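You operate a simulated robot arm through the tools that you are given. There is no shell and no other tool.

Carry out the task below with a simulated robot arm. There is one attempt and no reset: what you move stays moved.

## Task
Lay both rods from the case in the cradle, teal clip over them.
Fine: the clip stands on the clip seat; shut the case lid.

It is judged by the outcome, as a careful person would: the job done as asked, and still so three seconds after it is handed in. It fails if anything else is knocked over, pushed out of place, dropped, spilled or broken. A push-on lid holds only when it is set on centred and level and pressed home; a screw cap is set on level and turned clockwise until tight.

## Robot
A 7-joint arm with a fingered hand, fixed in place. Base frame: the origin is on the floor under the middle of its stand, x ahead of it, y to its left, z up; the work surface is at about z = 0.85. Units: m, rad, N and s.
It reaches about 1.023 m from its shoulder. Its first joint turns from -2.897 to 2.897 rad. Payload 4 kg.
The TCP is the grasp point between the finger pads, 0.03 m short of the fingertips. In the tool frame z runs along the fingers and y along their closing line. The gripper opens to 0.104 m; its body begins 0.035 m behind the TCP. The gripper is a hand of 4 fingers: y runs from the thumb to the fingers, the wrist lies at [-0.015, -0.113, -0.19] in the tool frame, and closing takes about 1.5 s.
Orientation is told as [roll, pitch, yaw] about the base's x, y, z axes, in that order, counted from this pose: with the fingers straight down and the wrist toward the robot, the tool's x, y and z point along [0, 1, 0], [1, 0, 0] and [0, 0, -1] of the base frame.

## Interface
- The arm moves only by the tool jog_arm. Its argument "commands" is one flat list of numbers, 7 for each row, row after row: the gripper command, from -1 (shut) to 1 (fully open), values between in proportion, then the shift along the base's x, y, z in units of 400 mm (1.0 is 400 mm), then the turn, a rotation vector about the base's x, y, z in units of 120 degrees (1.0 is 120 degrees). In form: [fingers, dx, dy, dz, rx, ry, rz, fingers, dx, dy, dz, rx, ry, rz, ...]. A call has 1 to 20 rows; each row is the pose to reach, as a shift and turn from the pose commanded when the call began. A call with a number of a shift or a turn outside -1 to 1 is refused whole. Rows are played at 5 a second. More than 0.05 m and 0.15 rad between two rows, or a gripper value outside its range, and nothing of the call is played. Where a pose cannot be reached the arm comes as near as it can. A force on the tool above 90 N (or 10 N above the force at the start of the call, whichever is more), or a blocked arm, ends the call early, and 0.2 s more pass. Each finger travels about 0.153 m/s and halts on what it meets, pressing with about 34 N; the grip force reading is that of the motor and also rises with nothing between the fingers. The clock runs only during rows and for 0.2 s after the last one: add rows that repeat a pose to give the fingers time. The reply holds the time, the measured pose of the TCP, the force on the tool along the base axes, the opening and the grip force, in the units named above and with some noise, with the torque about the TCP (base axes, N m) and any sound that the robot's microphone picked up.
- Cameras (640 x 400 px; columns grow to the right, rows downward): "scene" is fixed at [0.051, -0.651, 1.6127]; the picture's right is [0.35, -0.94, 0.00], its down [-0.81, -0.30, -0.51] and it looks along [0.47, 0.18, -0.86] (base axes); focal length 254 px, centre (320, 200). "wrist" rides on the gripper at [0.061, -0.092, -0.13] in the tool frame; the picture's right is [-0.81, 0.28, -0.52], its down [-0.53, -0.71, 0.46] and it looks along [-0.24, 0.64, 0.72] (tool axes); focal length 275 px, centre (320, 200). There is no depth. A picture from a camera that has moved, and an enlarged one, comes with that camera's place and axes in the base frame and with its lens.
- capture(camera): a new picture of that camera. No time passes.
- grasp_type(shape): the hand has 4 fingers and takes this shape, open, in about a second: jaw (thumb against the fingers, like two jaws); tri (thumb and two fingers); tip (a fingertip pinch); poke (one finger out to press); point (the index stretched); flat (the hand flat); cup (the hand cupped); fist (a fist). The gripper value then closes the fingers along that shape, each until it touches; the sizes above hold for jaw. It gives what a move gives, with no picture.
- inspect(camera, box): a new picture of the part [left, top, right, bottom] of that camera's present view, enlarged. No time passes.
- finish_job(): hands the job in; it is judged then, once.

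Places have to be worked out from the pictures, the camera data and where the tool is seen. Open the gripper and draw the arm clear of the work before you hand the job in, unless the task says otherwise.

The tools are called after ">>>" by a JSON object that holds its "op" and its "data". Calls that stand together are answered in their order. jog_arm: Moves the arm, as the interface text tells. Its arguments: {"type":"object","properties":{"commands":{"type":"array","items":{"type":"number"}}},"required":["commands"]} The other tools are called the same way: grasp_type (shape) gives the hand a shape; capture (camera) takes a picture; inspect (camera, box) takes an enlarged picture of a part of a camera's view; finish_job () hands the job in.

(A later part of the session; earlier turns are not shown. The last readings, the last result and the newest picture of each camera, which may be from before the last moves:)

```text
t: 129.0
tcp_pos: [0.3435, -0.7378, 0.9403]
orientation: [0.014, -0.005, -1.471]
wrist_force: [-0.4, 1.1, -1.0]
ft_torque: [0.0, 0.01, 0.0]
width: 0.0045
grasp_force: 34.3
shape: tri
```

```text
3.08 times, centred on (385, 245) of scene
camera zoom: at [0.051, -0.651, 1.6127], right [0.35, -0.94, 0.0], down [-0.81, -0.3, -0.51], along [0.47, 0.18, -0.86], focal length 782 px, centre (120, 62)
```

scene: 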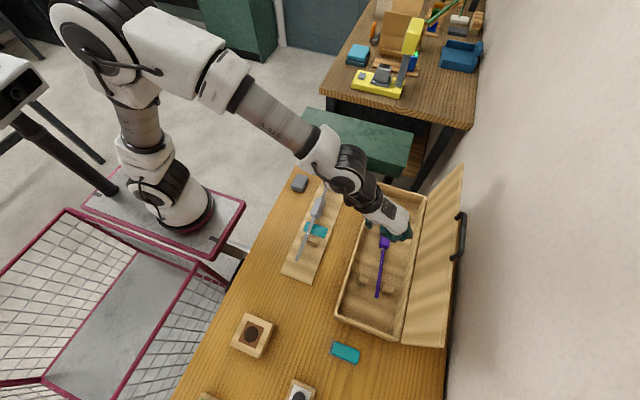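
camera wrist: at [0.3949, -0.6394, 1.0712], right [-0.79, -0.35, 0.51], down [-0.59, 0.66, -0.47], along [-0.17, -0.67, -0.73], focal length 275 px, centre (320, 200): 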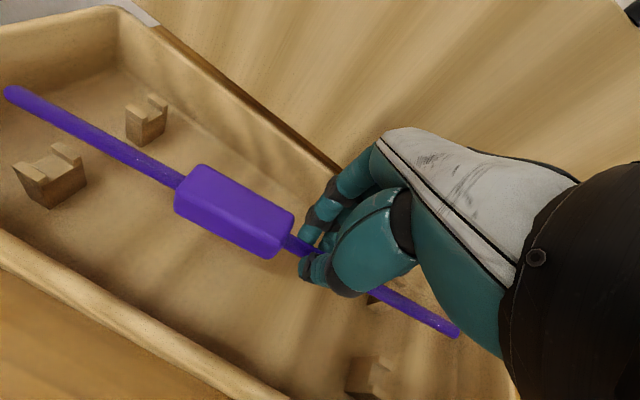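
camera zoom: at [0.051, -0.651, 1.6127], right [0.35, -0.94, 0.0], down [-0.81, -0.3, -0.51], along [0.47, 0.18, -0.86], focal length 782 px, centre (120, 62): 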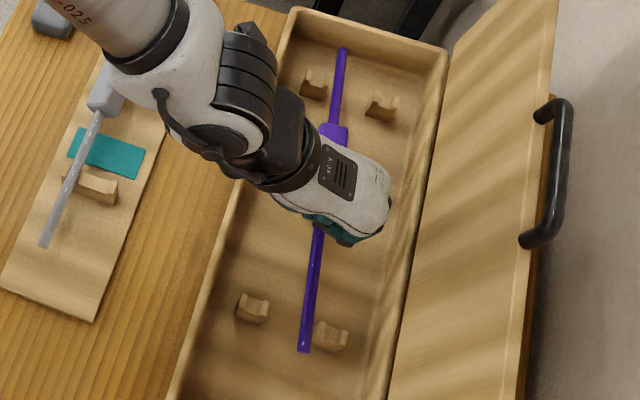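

The pinch holds steady: the rod hangs 26 mm below the TCP, tilted 4.9° far-end-down and yawed 5.1°. I'll raise it, level it, take out the yaw, and carry it above the cradle's -y slot.

>>> {"op": "jog_arm", "data": {"commands": [-1, 0, 0, 0.06, 0, -0.005, -0.005, -1, 0, 0.03, 0.12, 0, -0.012, -0.012, -1, 0, 0.08, 0.15, 0, -0.02, -0.02, -1, 0, 0.14, 0.15, 0, -0.03, -0.03, -1, 0.002, 0.21, 0.15, 0, -0.0408, -0.0433, -1, 0.004, 0.28, 0.15, 0, -0.0408, -0.0433, -1, 0.006, 0.35, 0.15, 0, -0.0408, -0.0433, -1, 0.0075, 0.42, 0.15, 0, -0.0408, -0.0433, -1, 0.0075, 0.48, 0.15, 0, -0.0408, -0.0433, -1, 0.0075, 0.513, 0.15, 0, -0.0408, -0.0433, -1, 0.0075, 0.513, 0.15, 0, -0.0408, -0.0433]}}

>>> {"op": "capture", "data": {"camera": "wrist"}}

>>> {"op": "inspect", "data": {"camera": "scene", "box": [275, 145, 365, 285]}}

```text
t: 131.4
tcp_pos: [0.3472, -0.5331, 0.9993]
orientation: [0.1, -0.007, -1.564]
wrist_force: [0.0, 0.4, -0.8]
ft_torque: [-0.02, 0.0, -0.03]
width: 0.0046
grasp_force: 34.5
shape: tri
```

```text
taken
camera wrist: at [0.3956, -0.4396, 1.1352], right [-0.86, -0.28, 0.44], down [-0.49, 0.7, -0.51], along [-0.17, -0.65, -0.74], focal length 275 px, centre (320, 200)
```

wrist: 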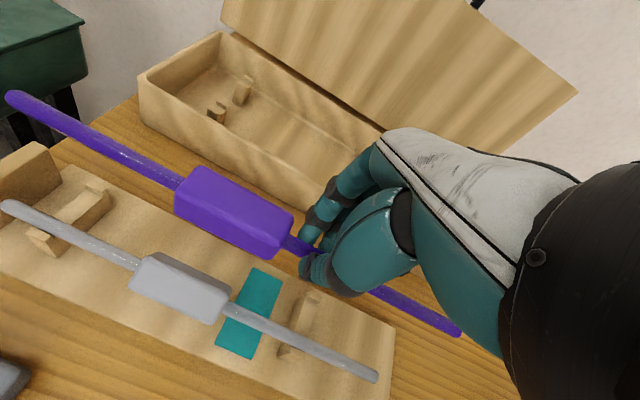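

```text
2.86 times, centred on (320, 215) of scene
camera zoom: at [0.051, -0.651, 1.6127], right [0.35, -0.94, 0.0], down [-0.81, -0.3, -0.51], along [0.47, 0.18, -0.86], focal length 726 px, centre (320, 157)
```

zoom: 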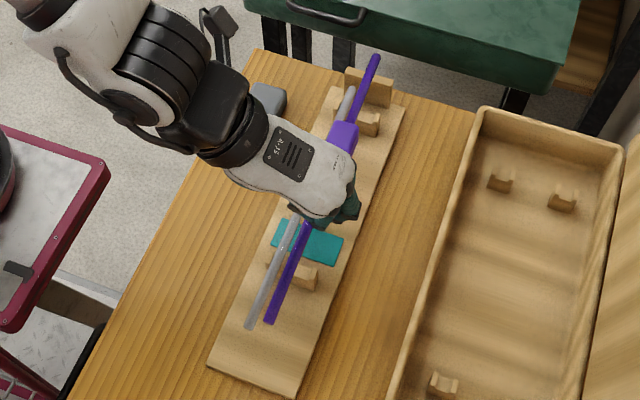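

The purple rod is level and above its slot at y ≈ -0.534, with about +1.2° yaw left. I'll trim yaw -1°, shift +3 mm x and +1 mm y, and lower to about 30 mm above its seat.

>>> {"op": "jog_arm", "data": {"commands": [-1, 0.003, 0.001, -0.03, 0, 0, -0.004, -1, 0.0075, 0.0025, -0.06, 0, 0, -0.0083, -1, 0.0075, 0.0025, -0.09, 0, 0, -0.0083, -1, 0.0075, 0.0025, -0.12, 0, 0, -0.0083, -1, 0.0075, 0.0025, -0.137, 0, 0, -0.0083, -1, 0.0075, 0.0025, -0.137, 0, 0, -0.0083]}}

>>> {"op": "capture", "data": {"camera": "wrist"}}

>>> {"op": "inspect", "data": {"camera": "scene", "box": [300, 160, 370, 215]}}

>>> {"op": "inspect", "data": {"camera": "scene", "box": [290, 210, 340, 250]}}

```text
t: 132.8
tcp_pos: [0.3498, -0.533, 0.9459]
orientation: [0.099, -0.009, -1.58]
wrist_force: [0.2, 0.4, -0.1]
ft_torque: [0.02, 0.04, 0.0]
width: 0.0046
grasp_force: 33.7
shape: tri
```

```text
taken
camera wrist: at [0.3996, -0.4401, 1.0812], right [-0.86, -0.26, 0.44], down [-0.48, 0.71, -0.51], along [-0.18, -0.65, -0.74], focal length 275 px, centre (320, 200)
```

wrist: 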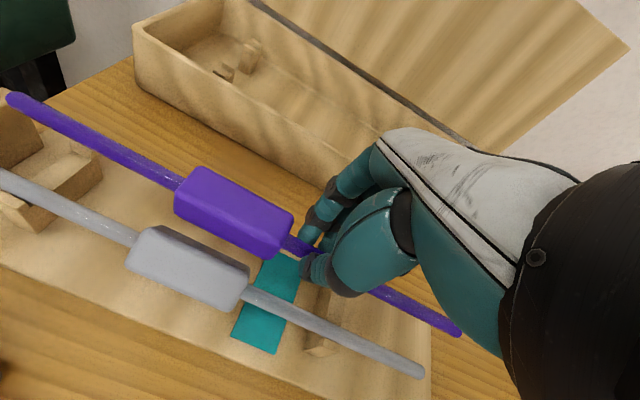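

```text
7.27 times, centred on (335, 188) of scene
camera zoom: at [0.051, -0.651, 1.6127], right [0.35, -0.94, 0.0], down [-0.81, -0.3, -0.51], along [0.47, 0.18, -0.86], focal length 1849 px, centre (211, 291)
```

zoom: 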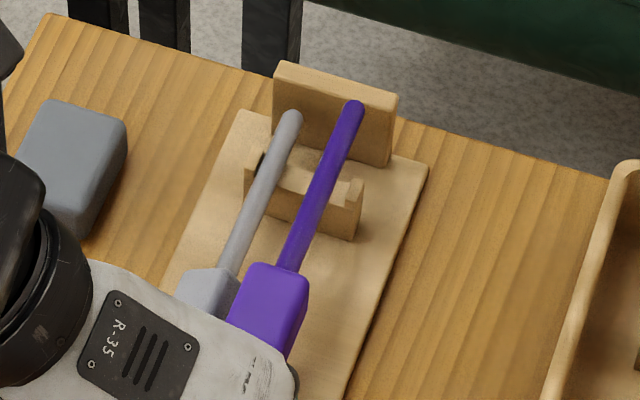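

```text
10.00 times, centred on (315, 230) of scene
camera zoom: at [0.051, -0.651, 1.6127], right [0.35, -0.94, 0.0], down [-0.81, -0.3, -0.51], along [0.47, 0.18, -0.86], focal length 2542 px, centre (370, -100)
```

zoom: 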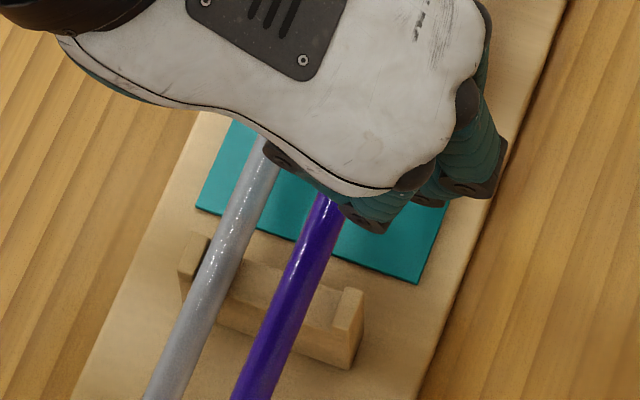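

Purple's sleeve is square, and both ends line up (near y ≈ -0.5325, far ≈ -0.533, z ≈ 0.923). I'll lower 20 mm and check.

>>> {"op": "jog_arm", "data": {"commands": [-1, 0, 0, -0.015, 0, 0, 0, -1, 0, 0, -0.03, 0, 0, 0, -1, 0, 0, -0.05, 0, 0, 0, -1, 0, 0, -0.05, 0, 0, 0]}}

>>> {"op": "capture", "data": {"camera": "wrist"}}

>>> {"op": "inspect", "data": {"camera": "scene", "box": [300, 160, 370, 215]}}

>>> {"op": "inspect", "data": {"camera": "scene", "box": [290, 210, 340, 250]}}

```text
t: 133.8
tcp_pos: [0.3499, -0.5321, 0.9252]
orientation: [0.101, -0.01, -1.58]
wrist_force: [-0.3, -0.3, -0.8]
ft_torque: [0.0, 0.02, -0.02]
width: 0.0044
grasp_force: 33.6
shape: tri
```

```text
taken
camera wrist: at [0.3999, -0.4392, 1.0617], right [-0.86, -0.26, 0.44], down [-0.48, 0.71, -0.51], along [-0.18, -0.65, -0.74], focal length 275 px, centre (320, 200)
```

wrist: 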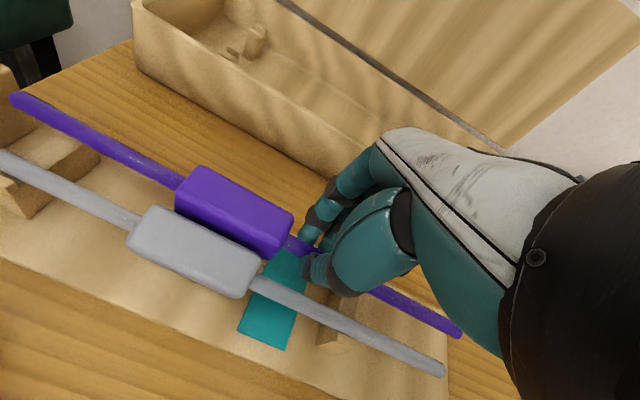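

```text
7.27 times, centred on (335, 188) of scene
camera zoom: at [0.051, -0.651, 1.6127], right [0.35, -0.94, 0.0], down [-0.81, -0.3, -0.51], along [0.47, 0.18, -0.86], focal length 1849 px, centre (211, 291)
```

zoom: 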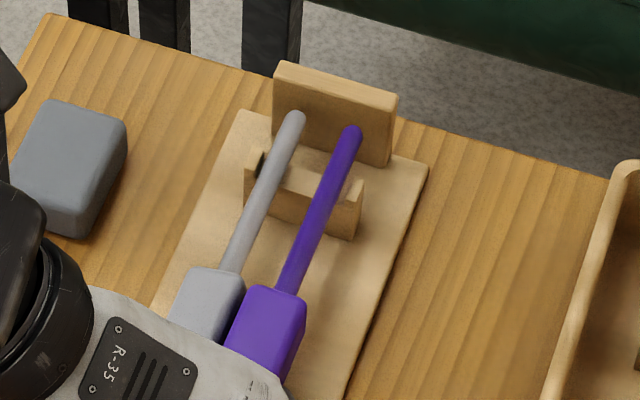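

```text
10.00 times, centred on (315, 230) of scene
camera zoom: at [0.051, -0.651, 1.6127], right [0.35, -0.94, 0.0], down [-0.81, -0.3, -0.51], along [0.47, 0.18, -0.86], focal length 2542 px, centre (370, -100)
```

zoom: 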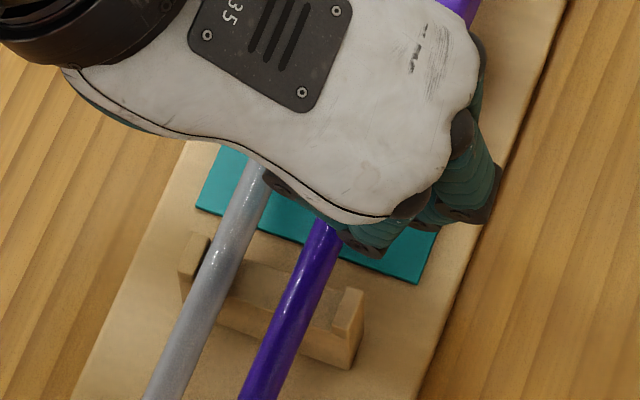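

Still aligned with no contact. I'll lower 9 mm more in small steps.

>>> {"op": "jog_arm", "data": {"commands": [-1, 0, -0.001, -0.008, 0, 0, 0, -1, 0, -0.001, -0.016, 0, 0, 0, -1, 0, -0.001, -0.023, 0, 0, 0, -1, 0, -0.001, -0.023, 0, 0, 0]}}

>>> {"op": "capture", "data": {"camera": "wrist"}}

>>> {"op": "inspect", "data": {"camera": "scene", "box": [300, 160, 370, 215]}}

>>> {"op": "inspect", "data": {"camera": "scene", "box": [290, 210, 340, 250]}}

```text
t: 134.8
tcp_pos: [0.3499, -0.5325, 0.9167]
orientation: [0.101, -0.009, -1.579]
wrist_force: [0.2, -0.2, 0.2]
ft_torque: [-0.01, 0.04, 0.0]
width: 0.0042
grasp_force: 34.3
shape: tri
```

```text
taken
camera wrist: at [0.3999, -0.4396, 1.0523], right [-0.86, -0.26, 0.44], down [-0.48, 0.71, -0.51], along [-0.18, -0.65, -0.74], focal length 275 px, centre (320, 200)
```

wrist: 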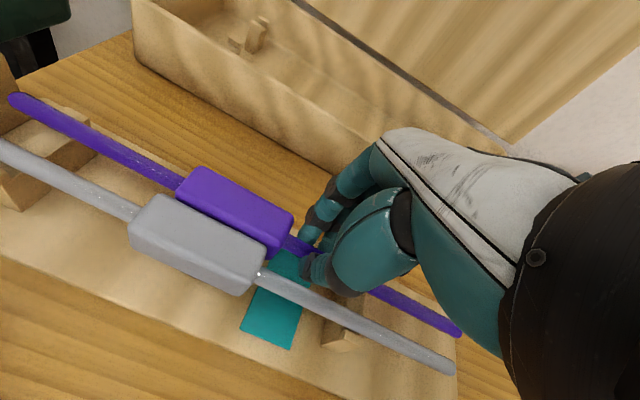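

```text
7.27 times, centred on (335, 188) of scene
camera zoom: at [0.051, -0.651, 1.6127], right [0.35, -0.94, 0.0], down [-0.81, -0.3, -0.51], along [0.47, 0.18, -0.86], focal length 1849 px, centre (211, 291)
```

zoom: 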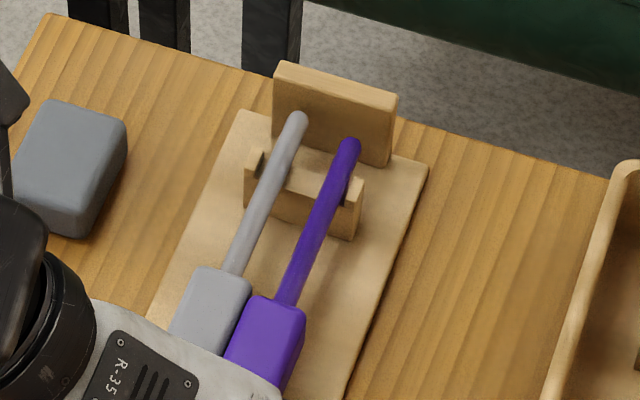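

```text
10.00 times, centred on (315, 230) of scene
camera zoom: at [0.051, -0.651, 1.6127], right [0.35, -0.94, 0.0], down [-0.81, -0.3, -0.51], along [0.47, 0.18, -0.86], focal length 2542 px, centre (370, -100)
```

zoom: 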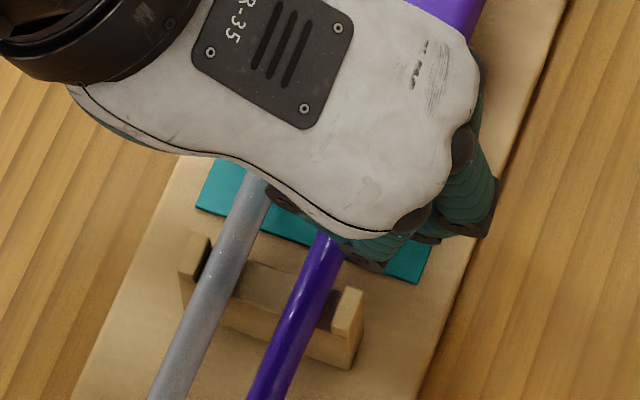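

Grey's sleeve turned square against purple's, and both lie side by side inside the supports. I'll lower the last few millimetres to seat purple.

>>> {"op": "jog_arm", "data": {"commands": [-1, 0, 0, -0.005, 0, 0, 0, -1, 0, 0, -0.01, 0, 0, 0, -1, 0, 0, -0.01, 0, 0, 0]}}

>>> {"op": "inspect", "data": {"camera": "scene", "box": [300, 160, 370, 215]}}

>>> {"op": "inspect", "data": {"camera": "wrist", "box": [0, 80, 240, 260]}}

```text
t: 135.6
tcp_pos: [0.3503, -0.5334, 0.9136]
orientation: [0.099, -0.012, -1.581]
wrist_force: [0.2, 1.8, 14.1]
ft_torque: [0.03, -0.01, 0.01]
width: 0.0048
grasp_force: 34.0
shape: tri
```

```text
7.27 times, centred on (335, 188) of scene
camera zoom: at [0.051, -0.651, 1.6127], right [0.35, -0.94, 0.0], down [-0.81, -0.3, -0.51], along [0.47, 0.18, -0.86], focal length 1849 px, centre (211, 291)
```

zoom: 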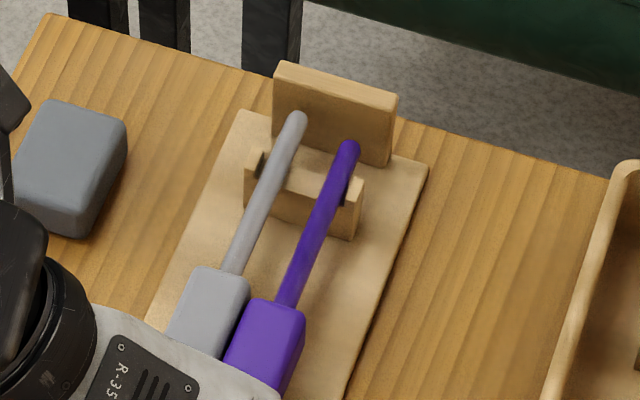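

```text
2.22 times, centred on (120, 170) of wrist
camera zoom: at [0.3998, -0.4397, 1.0489], right [-0.86, -0.26, 0.44], down [-0.48, 0.71, -0.51], along [-0.18, -0.65, -0.74], focal length 612 px, centre (764, 267)
```

zoom: 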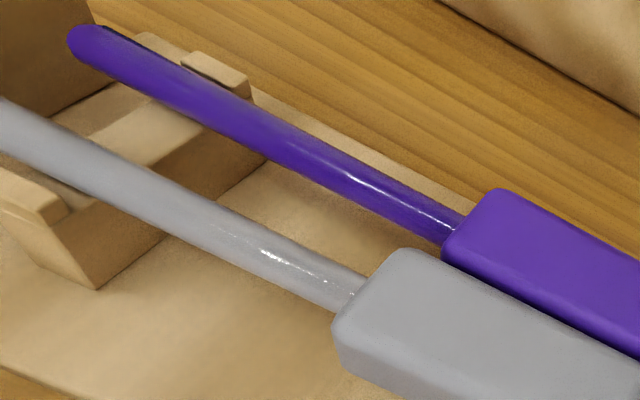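

Purple is seated (14 N, no torque). I'll relieve slightly, open only to about 18 mm so the thumb doesn't push grey, and lift straight up.

>>> {"op": "jog_arm", "data": {"commands": [-1, 0, 0, 0.003, 0, 0, 0, -0.85, 0, -0.001, 0.003, 0, 0, 0, -0.75, 0, -0.003, 0.003, 0, 0, 0, -0.66, 0, -0.005, 0.003, 0, 0, 0, -0.62, 0, -0.006, 0.003, 0, 0, 0, -0.62, 0, -0.006, 0.003, 0, 0, 0]}}

>>> {"op": "inspect", "data": {"camera": "scene", "box": [300, 160, 370, 215]}}

>>> {"op": "inspect", "data": {"camera": "wrist", "box": [230, 170, 430, 350]}}

```text
t: 137.0
tcp_pos: [0.3496, -0.535, 0.9138]
orientation: [0.1, -0.008, -1.58]
wrist_force: [-0.4, -1.4, -0.2]
ft_torque: [-0.02, -0.03, 0.0]
width: 0.0195
grasp_force: 0.0
shape: tri
```

```text
7.27 times, centred on (335, 188) of scene
camera zoom: at [0.051, -0.651, 1.6127], right [0.35, -0.94, 0.0], down [-0.81, -0.3, -0.51], along [0.47, 0.18, -0.86], focal length 1849 px, centre (211, 291)
```

zoom: 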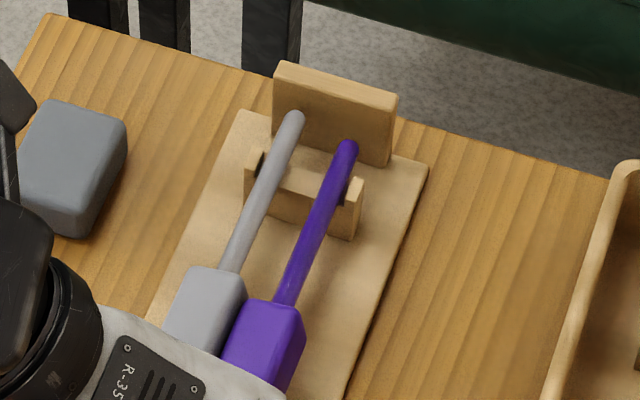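

```text
2.22 times, centred on (330, 260) of wrist
camera zoom: at [0.4002, -0.4419, 1.0492], right [-0.86, -0.26, 0.44], down [-0.48, 0.71, -0.51], along [-0.18, -0.65, -0.74], focal length 612 px, centre (298, 67)
```

zoom: 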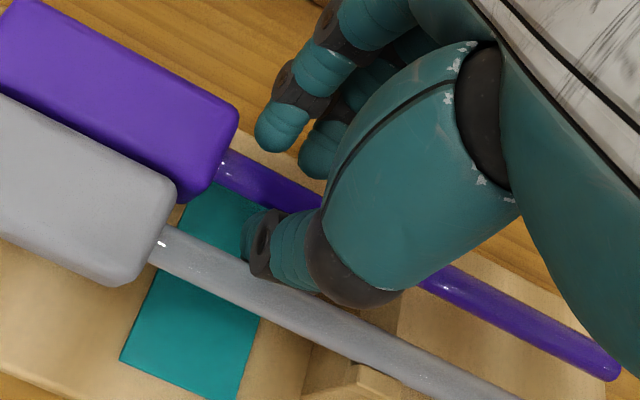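

Released cleanly; purple stays seated. I'll lift straight up and look at both rods.

>>> {"op": "jog_arm", "data": {"commands": [-0.62, 0, 0, 0.03, 0, 0, 0, -0.62, 0, 0, 0.08, 0, 0, 0, -0.62, 0, 0, 0.15, 0, 0, 0, -0.62, 0, 0, 0.24, 0, 0, 0, -0.62, -0.05, 0, 0.33, 0, 0, 0, -0.62, -0.15, 0, 0.38, 0, 0.02, 0, -0.62, -0.26, 0, 0.38, 0, 0.047, 0.004, -0.62, -0.26, 0, 0.38, 0, 0.047, 0.004]}}

>>> {"op": "inspect", "data": {"camera": "scene", "box": [275, 155, 365, 285]}}

>>> {"op": "inspect", "data": {"camera": "scene", "box": [285, 205, 345, 255]}}

>>> {"op": "capture", "data": {"camera": "wrist"}}

```text
t: 138.8
tcp_pos: [0.2453, -0.5364, 1.0671]
orientation: [0.0, -0.011, -1.57]
wrist_force: [-0.2, -0.6, -0.4]
ft_torque: [0.0, 0.0, 0.03]
width: 0.0201
grasp_force: 0.1
shape: tri
```

```text
3.08 times, centred on (320, 220) of scene
camera zoom: at [0.051, -0.651, 1.6127], right [0.35, -0.94, 0.0], down [-0.81, -0.3, -0.51], along [0.47, 0.18, -0.86], focal length 782 px, centre (320, 138)
```

zoom: 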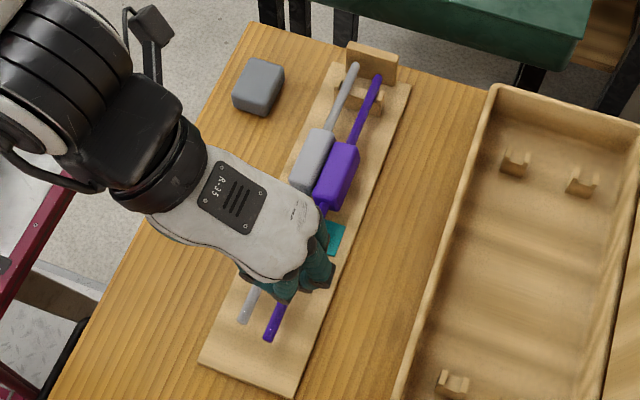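

```text
8.00 times, centred on (315, 230) of scene
camera zoom: at [0.051, -0.651, 1.6127], right [0.35, -0.94, 0.0], down [-0.81, -0.3, -0.51], along [0.47, 0.18, -0.86], focal length 2034 px, centre (360, -40)
```

zoom: 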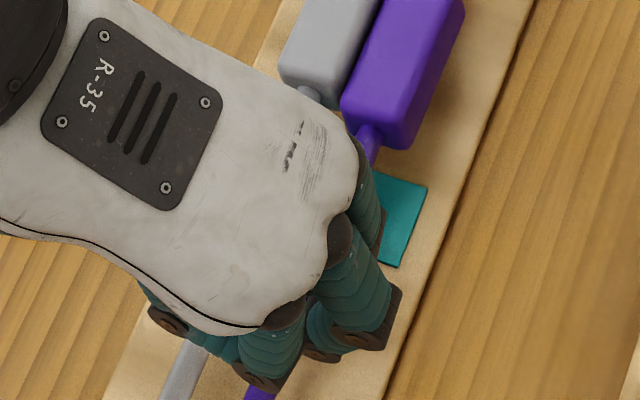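

```text
taken
camera wrist: at [0.3079, -0.4432, 1.1977], right [-0.81, -0.27, 0.52], down [-0.53, 0.71, -0.46], along [-0.24, -0.65, -0.72], focal length 275 px, centre (320, 200)
```

wrist: 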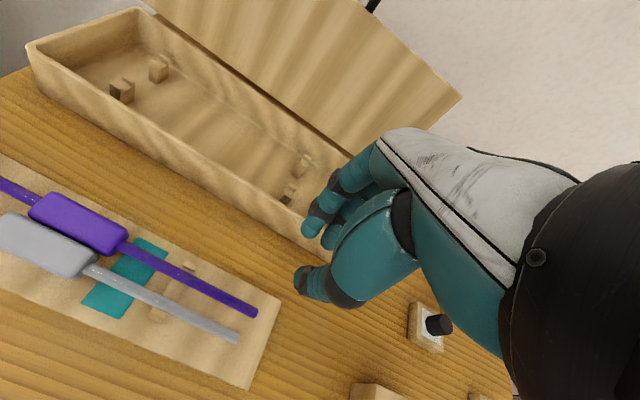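

Both rods are in the cradle. Purple sits about 9 mm nearer (-x) than grey, its sleeve face at x ≈ 0.373, only about 5 mm past where the clip will be. I'll nudge purple's near end toward the stop with closed fingertips for more clearance.

>>> {"op": "jog_arm", "data": {"commands": [-1, -0.05, 0.005, -0.05, 0, 0, 0, -1, -0.1, 0.0085, -0.12, 0, 0, 0, -1, -0.1375, 0.0085, -0.2, 0, 0, 0, -1, -0.1375, 0.0085, -0.28, 0, 0, 0, -1, -0.1375, 0.0085, -0.35, 0, 0, 0, -1, -0.1375, 0.0085, -0.388, 0, 0, 0, -1, -0.1375, 0.0085, -0.388, 0, 0, 0]}}

>>> {"op": "inspect", "data": {"camera": "scene", "box": [260, 200, 360, 300]}}

>>> {"op": "capture", "data": {"camera": "wrist"}}

```text
t: 140.4
tcp_pos: [0.1899, -0.5313, 0.9097]
orientation: [0.0, -0.011, -1.57]
wrist_force: [0.2, -0.6, -0.5]
ft_torque: [0.02, 0.0, 0.03]
width: 0.0002
grasp_force: 34.3
shape: tri
out of reach, approached as far as the arm can: row 2
```

```text
4.00 times, centred on (310, 250) of scene
camera zoom: at [0.051, -0.651, 1.6127], right [0.35, -0.94, 0.0], down [-0.81, -0.3, -0.51], along [0.47, 0.18, -0.86], focal length 1017 px, centre (360, 0)
```

zoom: 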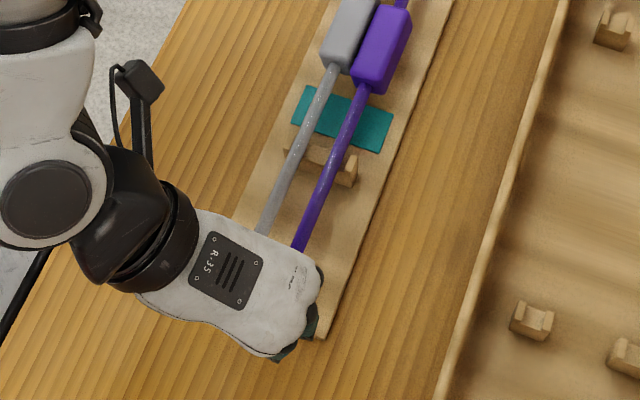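

```text
taken
camera wrist: at [0.2528, -0.4381, 1.0409], right [-0.81, -0.27, 0.52], down [-0.53, 0.71, -0.46], along [-0.24, -0.65, -0.72], focal length 275 px, centre (320, 200)
```

wrist: 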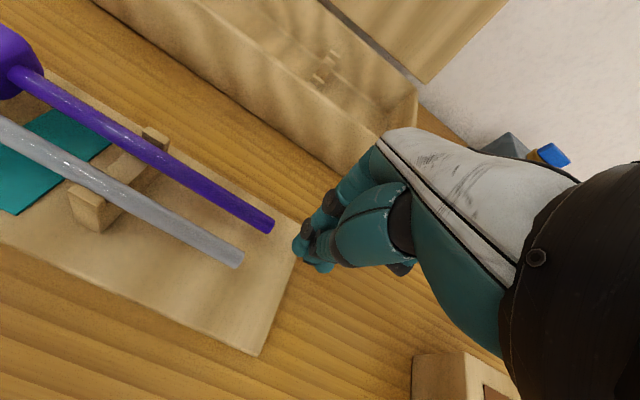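

The closed fingertips are in line with purple's near end. I'll push +x slowly, about 27 mm of travel.

>>> {"op": "jog_arm", "data": {"commands": [-1, 0.015, 0, 0, 0, 0, 0, -1, 0.03, 0, 0, 0, 0, 0, -1, 0.042, 0, 0, 0, 0, 0, -1, 0.052, 0, 0, 0, 0, 0, -1, 0.06, 0, 0, 0, 0, 0, -1, 0.066, 0, 0, 0, 0, 0]}}

>>> {"op": "inspect", "data": {"camera": "scene", "box": [280, 155, 370, 285]}}

>>> {"op": "capture", "data": {"camera": "wrist"}}

```text
t: 141.8
tcp_pos: [0.217, -0.5308, 0.9102]
orientation: [0.001, -0.008, -1.571]
wrist_force: [-0.2, 0.4, -0.5]
ft_torque: [-0.01, -0.02, 0.04]
width: 0.0
grasp_force: 34.4
shape: tri
```

```text
3.08 times, centred on (325, 220) of scene
camera zoom: at [0.051, -0.651, 1.6127], right [0.35, -0.94, 0.0], down [-0.81, -0.3, -0.51], along [0.47, 0.18, -0.86], focal length 782 px, centre (305, 138)
```

zoom: 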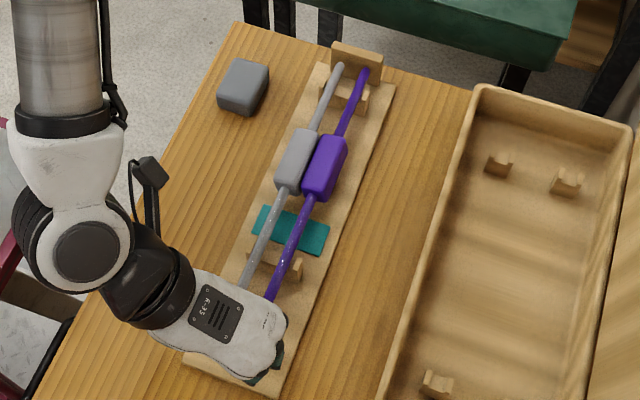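

```text
taken
camera wrist: at [0.2803, -0.4378, 1.0404], right [-0.81, -0.27, 0.52], down [-0.53, 0.71, -0.46], along [-0.24, -0.65, -0.72], focal length 275 px, centre (320, 200)
```

wrist: 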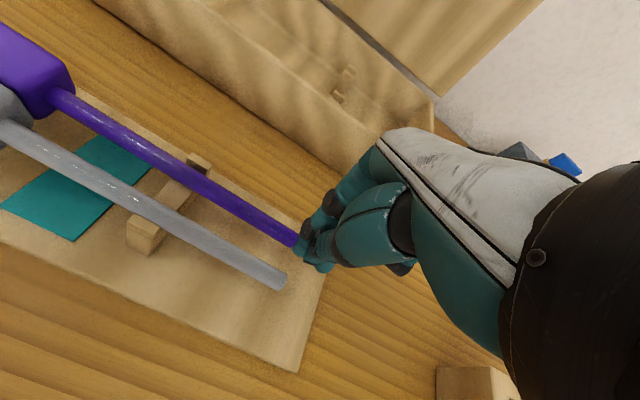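

Purple's far end is now about 5 mm from the stop. I'll back off, rise, and go look at the teal clip with an open hand.

>>> {"op": "jog_arm", "data": {"commands": [-1, -0.03, 0, 0, 0, 0, 0, -1, -0.06, 0, 0.03, 0, 0, 0, -1, -0.07, 0, 0.12, 0, 0, 0, -1, -0.09, -0.01, 0.22, 0, 0, 0, -1, -0.13, -0.03, 0.3, 0, 0, 0, -1, -0.19, -0.06, 0.34, 0, 0, 0, -0.5, -0.25, -0.09, 0.34, 0, 0, 0, 0, -0.31, -0.12, 0.34, 0, 0, 0, 0.5, -0.33, -0.13, 0.34, 0, 0, 0, 0.7, -0.33, -0.13, 0.34, 0, 0, 0]}}

>>> {"op": "capture", "data": {"camera": "wrist"}}

>>> {"op": "capture", "data": {"camera": "scene"}}

```text
t: 144.0
tcp_pos: [0.0858, -0.5854, 1.0467]
orientation: [0.002, -0.011, -1.572]
wrist_force: [-0.4, -0.5, -0.8]
ft_torque: [-0.03, 0.02, -0.01]
width: 0.0882
grasp_force: 0.0
shape: tri
```

```text
taken
camera wrist: at [0.1477, -0.4911, 1.1762], right [-0.81, -0.27, 0.52], down [-0.53, 0.71, -0.46], along [-0.24, -0.65, -0.72], focal length 275 px, centre (320, 200)
```

wrist: 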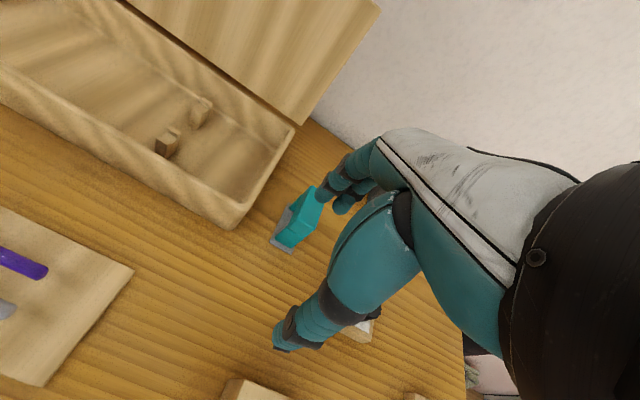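

```text
taken
```

scene: 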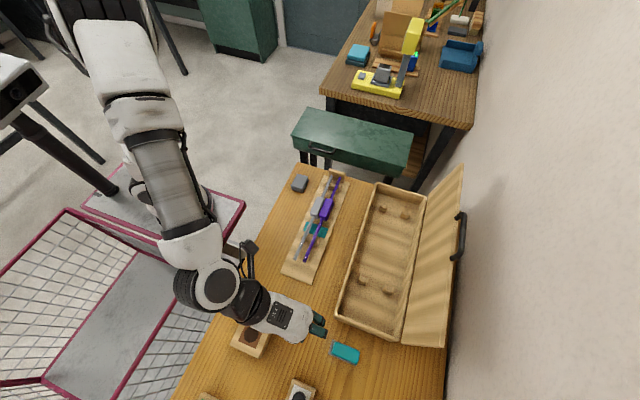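

>>> {"op": "inspect", "data": {"camera": "wrist", "box": [240, 160, 380, 280]}}

>>> {"op": "inspect", "data": {"camera": "scene", "box": [310, 320, 380, 380]}}

>>> {"op": "inspect", "data": {"camera": "scene", "box": [280, 165, 360, 265]}}

```text
3.33 times, centred on (310, 220) of wrist
camera zoom: at [0.1477, -0.4911, 1.1762], right [-0.81, -0.27, 0.52], down [-0.53, 0.71, -0.46], along [-0.24, -0.65, -0.72], focal length 918 px, centre (353, 133)
```

zoom: 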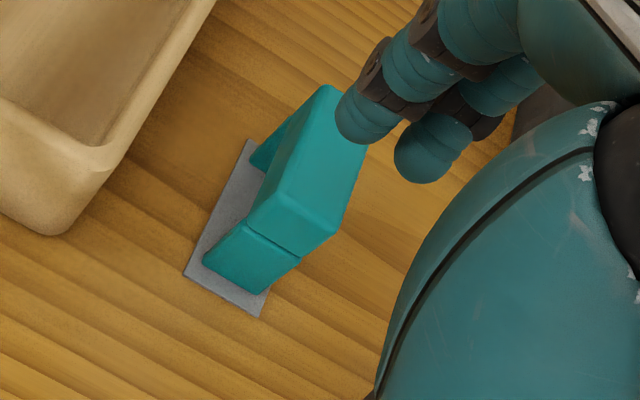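

```text
6.67 times, centred on (345, 350) of scene
camera zoom: at [0.051, -0.651, 1.6127], right [0.35, -0.94, 0.0], down [-0.81, -0.3, -0.51], along [0.47, 0.18, -0.86], focal length 1695 px, centre (153, -800)
```

zoom: 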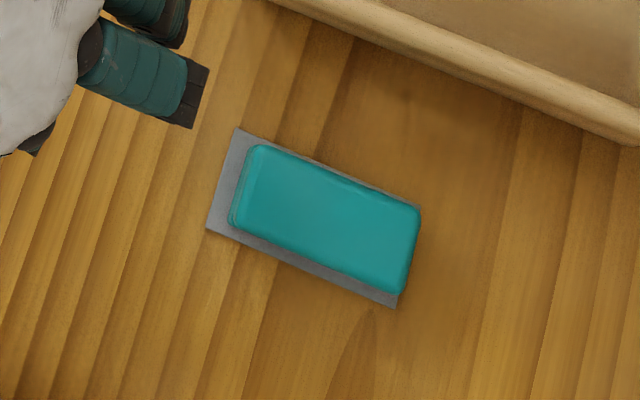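

```text
4.00 times, centred on (320, 215) of scene
camera zoom: at [0.051, -0.651, 1.6127], right [0.35, -0.94, 0.0], down [-0.81, -0.3, -0.51], along [0.47, 0.18, -0.86], focal length 1017 px, centre (320, 140)
```

zoom: 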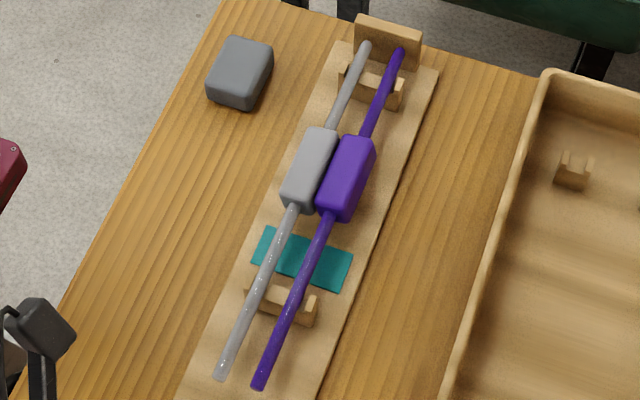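

Both rods lie side by side in the cradle, sleeves clear of the teal seat. The clip is an inverted U, about 62 mm (y) by 28 mm (x) and 42 mm tall, centred near (0.064, -0.711). I'll move the open hand above it.

>>> {"op": "jog_arm", "data": {"commands": [0.75, -0.012, -0.08, -0.02, 0, 0, 0, 0.75, -0.025, -0.16, -0.05, 0, 0, 0, 0.75, -0.04, -0.24, -0.08, 0, 0, 0, 0.75, -0.0545, -0.314, -0.117, 0.0, 0, 0, 0.75, -0.0545, -0.314, -0.117, 0.0, 0, 0]}}

>>> {"op": "capture", "data": {"camera": "wrist"}}

>>> {"op": "inspect", "data": {"camera": "scene", "box": [300, 300, 390, 390]}}

```text
t: 145.2
tcp_pos: [0.0633, -0.7088, 0.9991]
orientation: [0.002, -0.01, -1.572]
wrist_force: [-0.5, -0.5, 0.1]
ft_torque: [-0.03, -0.02, 0.03]
width: 0.0908
grasp_force: 0.1
shape: tri
```

```text
taken
camera wrist: at [0.1261, -0.6155, 1.1297], right [-0.81, -0.27, 0.52], down [-0.53, 0.71, -0.46], along [-0.24, -0.65, -0.72], focal length 275 px, centre (320, 200)
```

wrist: 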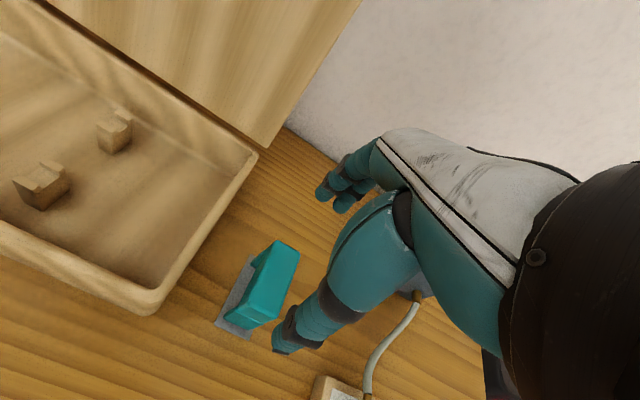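

```text
4.44 times, centred on (345, 345) of scene
camera zoom: at [0.051, -0.651, 1.6127], right [0.35, -0.94, 0.0], down [-0.81, -0.3, -0.51], along [0.47, 0.18, -0.86], focal length 1130 px, centre (209, -444)
```

zoom: 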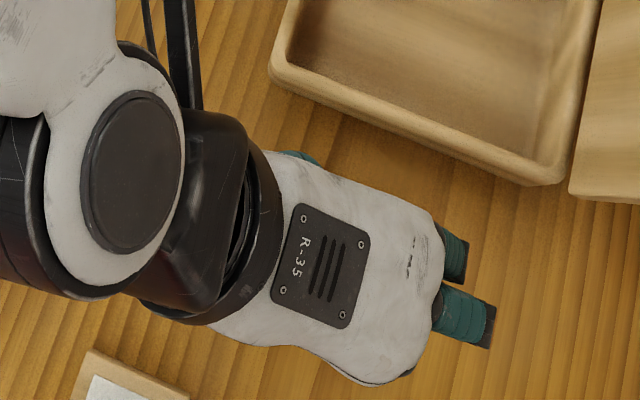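

>>> {"op": "inspect", "data": {"camera": "wrist", "box": [200, 220, 340, 360]}}

```text
2.86 times, centred on (270, 290) of wrist
camera zoom: at [0.1261, -0.6155, 1.1297], right [-0.81, -0.27, 0.52], down [-0.53, 0.71, -0.46], along [-0.24, -0.65, -0.72], focal length 786 px, centre (463, -57)
```

zoom: 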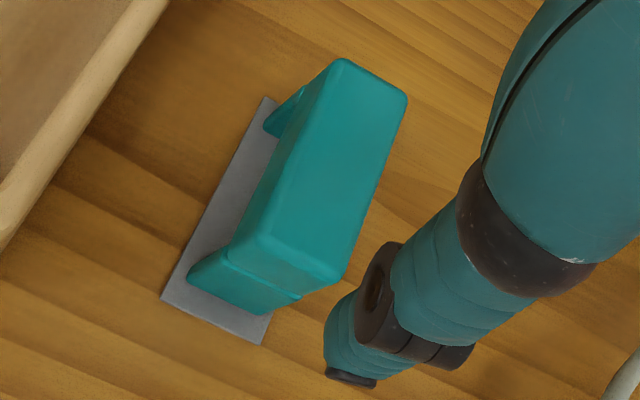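

Reconciling both views, the clip's top is at z ≈ 0.905 and its centre at (0.064, -0.711). I'll descend around it, fingertips to about z = 0.867.

>>> {"op": "jog_arm", "data": {"commands": [0.75, 0.002, -0.0055, -0.05, 0, 0, 0, 0.75, 0.002, -0.0055, -0.11, 0, 0, 0, 0.75, 0.002, -0.0055, -0.17, 0, 0, 0, 0.75, 0.002, -0.0055, -0.22, 0, 0, 0, 0.75, 0.002, -0.0055, -0.255, 0, 0, 0, 0.75, 0.002, -0.0055, -0.255, 0, 0, 0]}}

>>> {"op": "capture", "data": {"camera": "wrist"}}

>>> {"op": "inspect", "data": {"camera": "scene", "box": [290, 290, 400, 400]}}

```text
t: 146.6
tcp_pos: [0.0652, -0.7139, 0.8974]
orientation: [-0.001, -0.011, -1.571]
wrist_force: [0.4, 1.1, -0.2]
ft_torque: [-0.01, 0.02, 0.0]
width: 0.0906
grasp_force: 0.0
shape: tri
```

```text
taken
camera wrist: at [0.1268, -0.6194, 1.0281], right [-0.81, -0.27, 0.52], down [-0.53, 0.71, -0.46], along [-0.24, -0.65, -0.72], focal length 275 px, centre (320, 200)
```

wrist: 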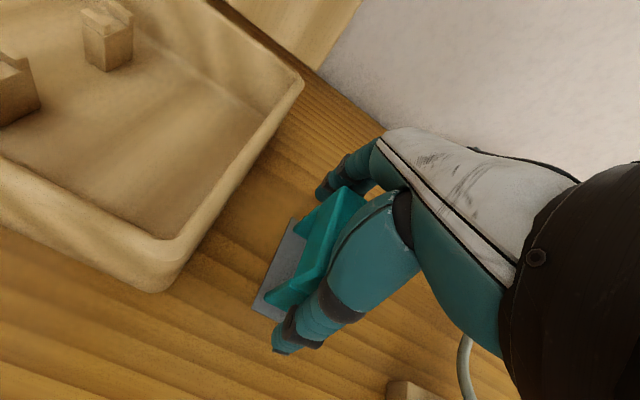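

```text
3.64 times, centred on (345, 345) of scene
camera zoom: at [0.051, -0.651, 1.6127], right [0.35, -0.94, 0.0], down [-0.81, -0.3, -0.51], along [0.47, 0.18, -0.86], focal length 924 px, centre (229, -327)
```

zoom: 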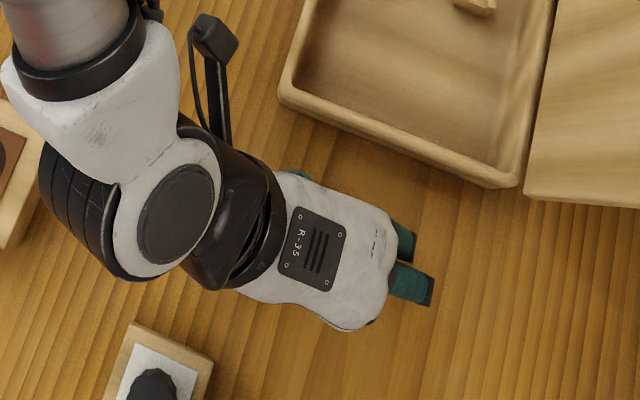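

>>> {"op": "inspect", "data": {"camera": "wrist", "box": [230, 130, 400, 370]}}

```text
1.67 times, centred on (315, 250) of wrist
camera zoom: at [0.1268, -0.6194, 1.0281], right [-0.81, -0.27, 0.52], down [-0.53, 0.71, -0.46], along [-0.24, -0.65, -0.72], focal length 459 px, centre (328, 117)
```

zoom: 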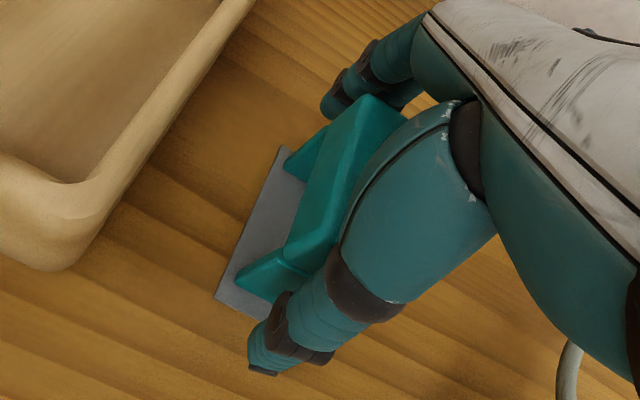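

The clip stands between thumb and fingers. I'll centre (+3 mm y) and close gradually.

>>> {"op": "jog_arm", "data": {"commands": [0.6, 0, 0.0075, 0, 0, 0, 0, 0.45, 0, 0.0075, 0, 0, 0, 0, 0.32, 0, 0.0075, 0, 0, 0, 0, 0.24, 0, 0.0075, 0, 0, 0, 0, 0.16, 0, 0.0075, 0, 0, 0, 0, 0.0, 0, 0.0075, 0, 0, 0, 0, -0.5, 0, 0.0075, 0, 0, 0, 0, -0.5, 0, 0.0075, 0, 0, 0, 0, -0.5, 0, 0.0075, 0, 0, 0, 0]}}

>>> {"op": "inspect", "data": {"camera": "wrist", "box": [230, 130, 400, 370]}}

```text
t: 148.6
tcp_pos: [0.0637, -0.7094, 0.8983]
orientation: [0.002, -0.011, -1.571]
wrist_force: [-0.2, 0.5, -0.2]
ft_torque: [-0.02, 0.0, 0.02]
width: 0.0553
grasp_force: 34.1
shape: tri
```

```text
1.67 times, centred on (315, 250) of wrist
camera zoom: at [0.1268, -0.6161, 1.0286], right [-0.81, -0.27, 0.52], down [-0.53, 0.71, -0.46], along [-0.24, -0.65, -0.72], focal length 459 px, centre (328, 117)
```

zoom: 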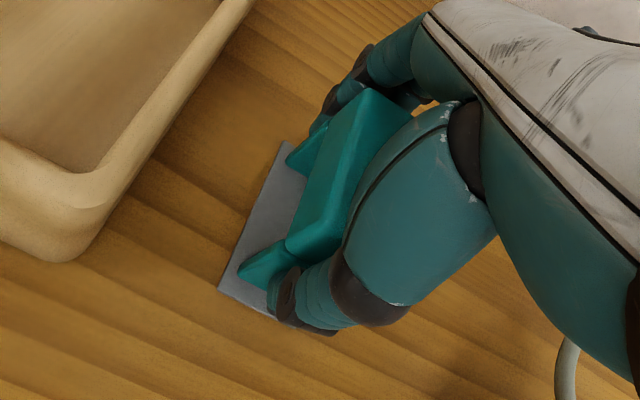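

The clip is gripped (34 N at 55 mm). I'll lift it slightly and check that it hangs level.

>>> {"op": "jog_arm", "data": {"commands": [-0.5, 0, 0, 0.02, 0, 0, 0, -0.5, 0, 0, 0.06, 0, 0, 0, -0.5, 0, 0, 0.12, 0, 0, 0, -0.5, 0, 0, 0.2, 0, 0, 0, -0.5, 0, 0, 0.28, 0, 0, 0, -0.5, 0, 0, 0.28, 0, 0, 0]}}

>>> {"op": "capture", "data": {"camera": "wrist"}}

>>> {"op": "inspect", "data": {"camera": "wrist", "box": [230, 130, 400, 370]}}

>>> {"op": "inspect", "data": {"camera": "scene", "box": [280, 270, 400, 400]}}

```text
t: 150.0
tcp_pos: [0.0645, -0.7083, 1.0102]
orientation: [0.002, -0.011, -1.572]
wrist_force: [0.3, 0.6, -0.9]
ft_torque: [0.02, -0.02, -0.01]
width: 0.0554
grasp_force: 33.8
shape: tri
```

```text
taken
camera wrist: at [0.1268, -0.6148, 1.1407], right [-0.81, -0.27, 0.52], down [-0.53, 0.71, -0.46], along [-0.24, -0.65, -0.72], focal length 275 px, centre (320, 200)
```

wrist: 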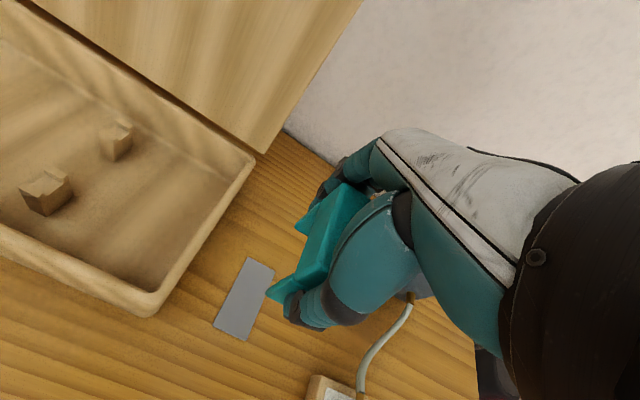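

```text
1.67 times, centred on (315, 250) of wrist
camera zoom: at [0.1268, -0.6148, 1.1407], right [-0.81, -0.27, 0.52], down [-0.53, 0.71, -0.46], along [-0.24, -0.65, -0.72], focal length 459 px, centre (328, 117)
```

zoom: 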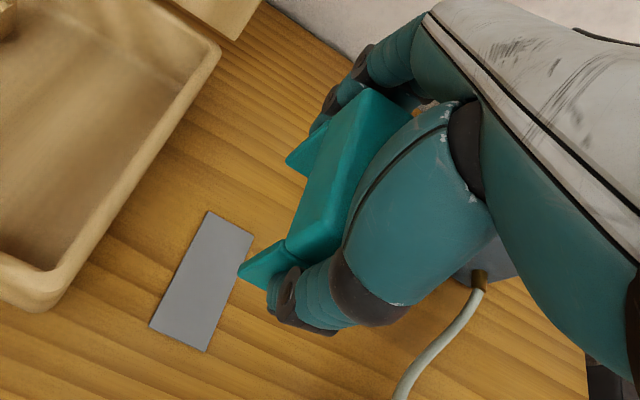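

```text
3.08 times, centred on (340, 335) of scene
camera zoom: at [0.051, -0.651, 1.6127], right [0.35, -0.94, 0.0], down [-0.81, -0.3, -0.51], along [0.47, 0.18, -0.86], focal length 782 px, centre (258, -215)
```

zoom: 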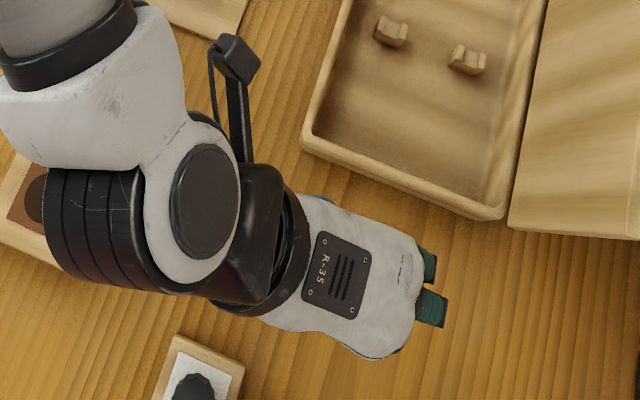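

The clip hangs level as it stood, with its base about 46 mm below the TCP. I'll carry it at height to above the teal seat at (0.354, -0.5185).

>>> {"op": "jog_arm", "data": {"commands": [-0.5, 0.06, 0.03, 0.05, 0, 0, 0, -0.5, 0.14, 0.08, 0.06, 0, 0, 0, -0.5, 0.22, 0.13, 0.06, 0, 0, 0, -0.5, 0.31, 0.19, 0.06, 0, 0, 0, -0.5, 0.4, 0.25, 0.06, 0, 0, 0, -0.5, 0.49, 0.31, 0.06, 0, 0, 0, -0.5, 0.58, 0.37, 0.06, 0, 0, 0, -0.5, 0.66, 0.43, 0.06, 0, 0, 0, -0.5, 0.7237, 0.4745, 0.06, 0, 0, 0, -0.5, 0.7237, 0.4745, 0.06, 0, 0, 0]}}

>>> {"op": "capture", "data": {"camera": "wrist"}}

>>> {"op": "inspect", "data": {"camera": "scene", "box": [275, 145, 375, 285]}}

```text
t: 152.2
tcp_pos: [0.3543, -0.5162, 1.0325]
orientation: [0.002, -0.01, -1.573]
wrist_force: [0.5, 0.0, -1.0]
ft_torque: [0.01, -0.01, -0.01]
width: 0.0556
grasp_force: 34.4
shape: tri
```

```text
taken
camera wrist: at [0.4162, -0.4229, 1.163], right [-0.81, -0.27, 0.52], down [-0.53, 0.71, -0.46], along [-0.24, -0.65, -0.72], focal length 275 px, centre (320, 200)
```

wrist: 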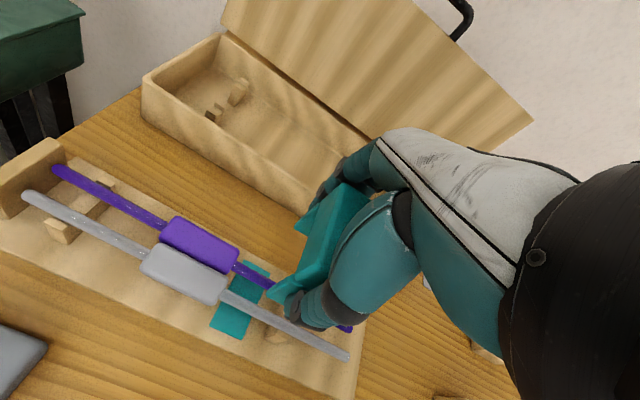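

```text
2.86 times, centred on (325, 215) of scene
camera zoom: at [0.051, -0.651, 1.6127], right [0.35, -0.94, 0.0], down [-0.81, -0.3, -0.51], along [0.47, 0.18, -0.86], focal length 726 px, centre (306, 157)
```

zoom: 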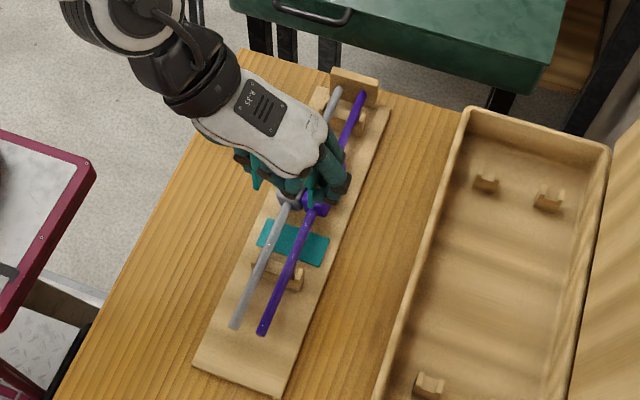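

>>> {"op": "inspect", "data": {"camera": "scene", "box": [300, 190, 350, 235]}}

>>> {"op": "inspect", "data": {"camera": "wrist", "box": [190, 160, 400, 360]}}

```text
8.89 times, centred on (325, 212) of scene
camera zoom: at [0.051, -0.651, 1.6127], right [0.35, -0.94, 0.0], down [-0.81, -0.3, -0.51], along [0.47, 0.18, -0.86], focal length 2260 px, centre (276, 89)
```

zoom: 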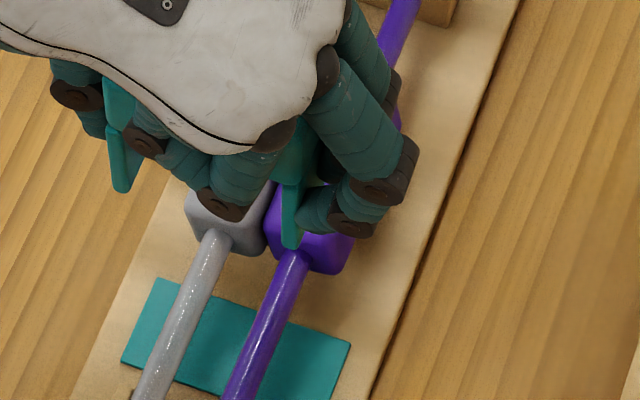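

```text
2.00 times, centred on (295, 260) of wrist
camera zoom: at [0.4162, -0.4229, 1.163], right [-0.81, -0.27, 0.52], down [-0.53, 0.71, -0.46], along [-0.24, -0.65, -0.72], focal length 551 px, centre (370, 80)
```

zoom: 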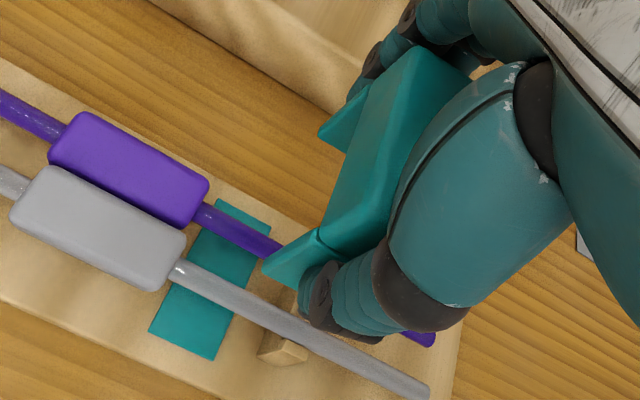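

Seen by both cameras, the clip (legs at y ≈ -0.489 and -0.545, about 51 mm clear inside) is already centred over the seat, with its base about 40 mm below the TCP. I'll lower until the feet are just above the rods and re-check.

>>> {"op": "jog_arm", "data": {"commands": [-0.5, 0, 0, -0.05, 0, 0, 0, -0.5, 0, 0, -0.1, 0, 0, 0, -0.5, 0, 0, -0.15, 0, 0, 0, -0.5, 0, 0, -0.2, 0, 0, 0, -0.5, 0, 0, -0.2, 0, 0, 0]}}

>>> {"op": "inspect", "data": {"camera": "scene", "box": [295, 195, 345, 240]}}

>>> {"op": "inspect", "data": {"camera": "wrist", "box": [190, 160, 400, 360]}}

```text
t: 153.4
tcp_pos: [0.3549, -0.5185, 0.954]
orientation: [0.001, -0.01, -1.571]
wrist_force: [0.0, -0.3, 0.1]
ft_torque: [-0.02, -0.01, -0.01]
width: 0.055
grasp_force: 34.3
shape: tri
```

```text
8.89 times, centred on (320, 218) of scene
camera zoom: at [0.051, -0.651, 1.6127], right [0.35, -0.94, 0.0], down [-0.81, -0.3, -0.51], along [0.47, 0.18, -0.86], focal length 2260 px, centre (320, 44)
```

zoom: 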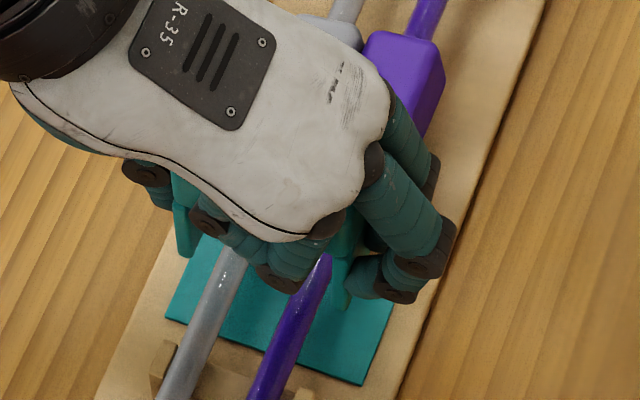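

```text
2.00 times, centred on (295, 260) of wrist
camera zoom: at [0.4168, -0.425, 1.0837], right [-0.81, -0.27, 0.52], down [-0.53, 0.71, -0.46], along [-0.24, -0.65, -0.72], focal length 551 px, centre (370, 80)
```

zoom: 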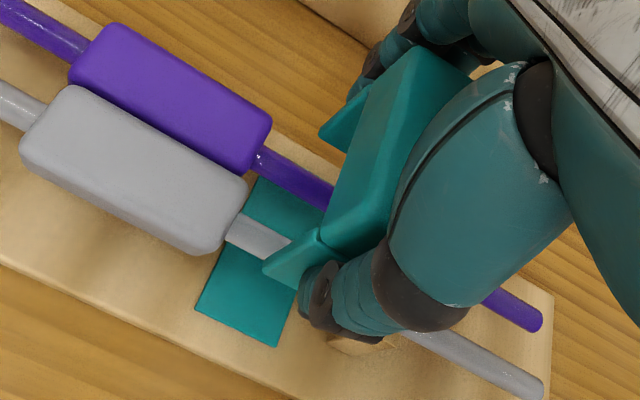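

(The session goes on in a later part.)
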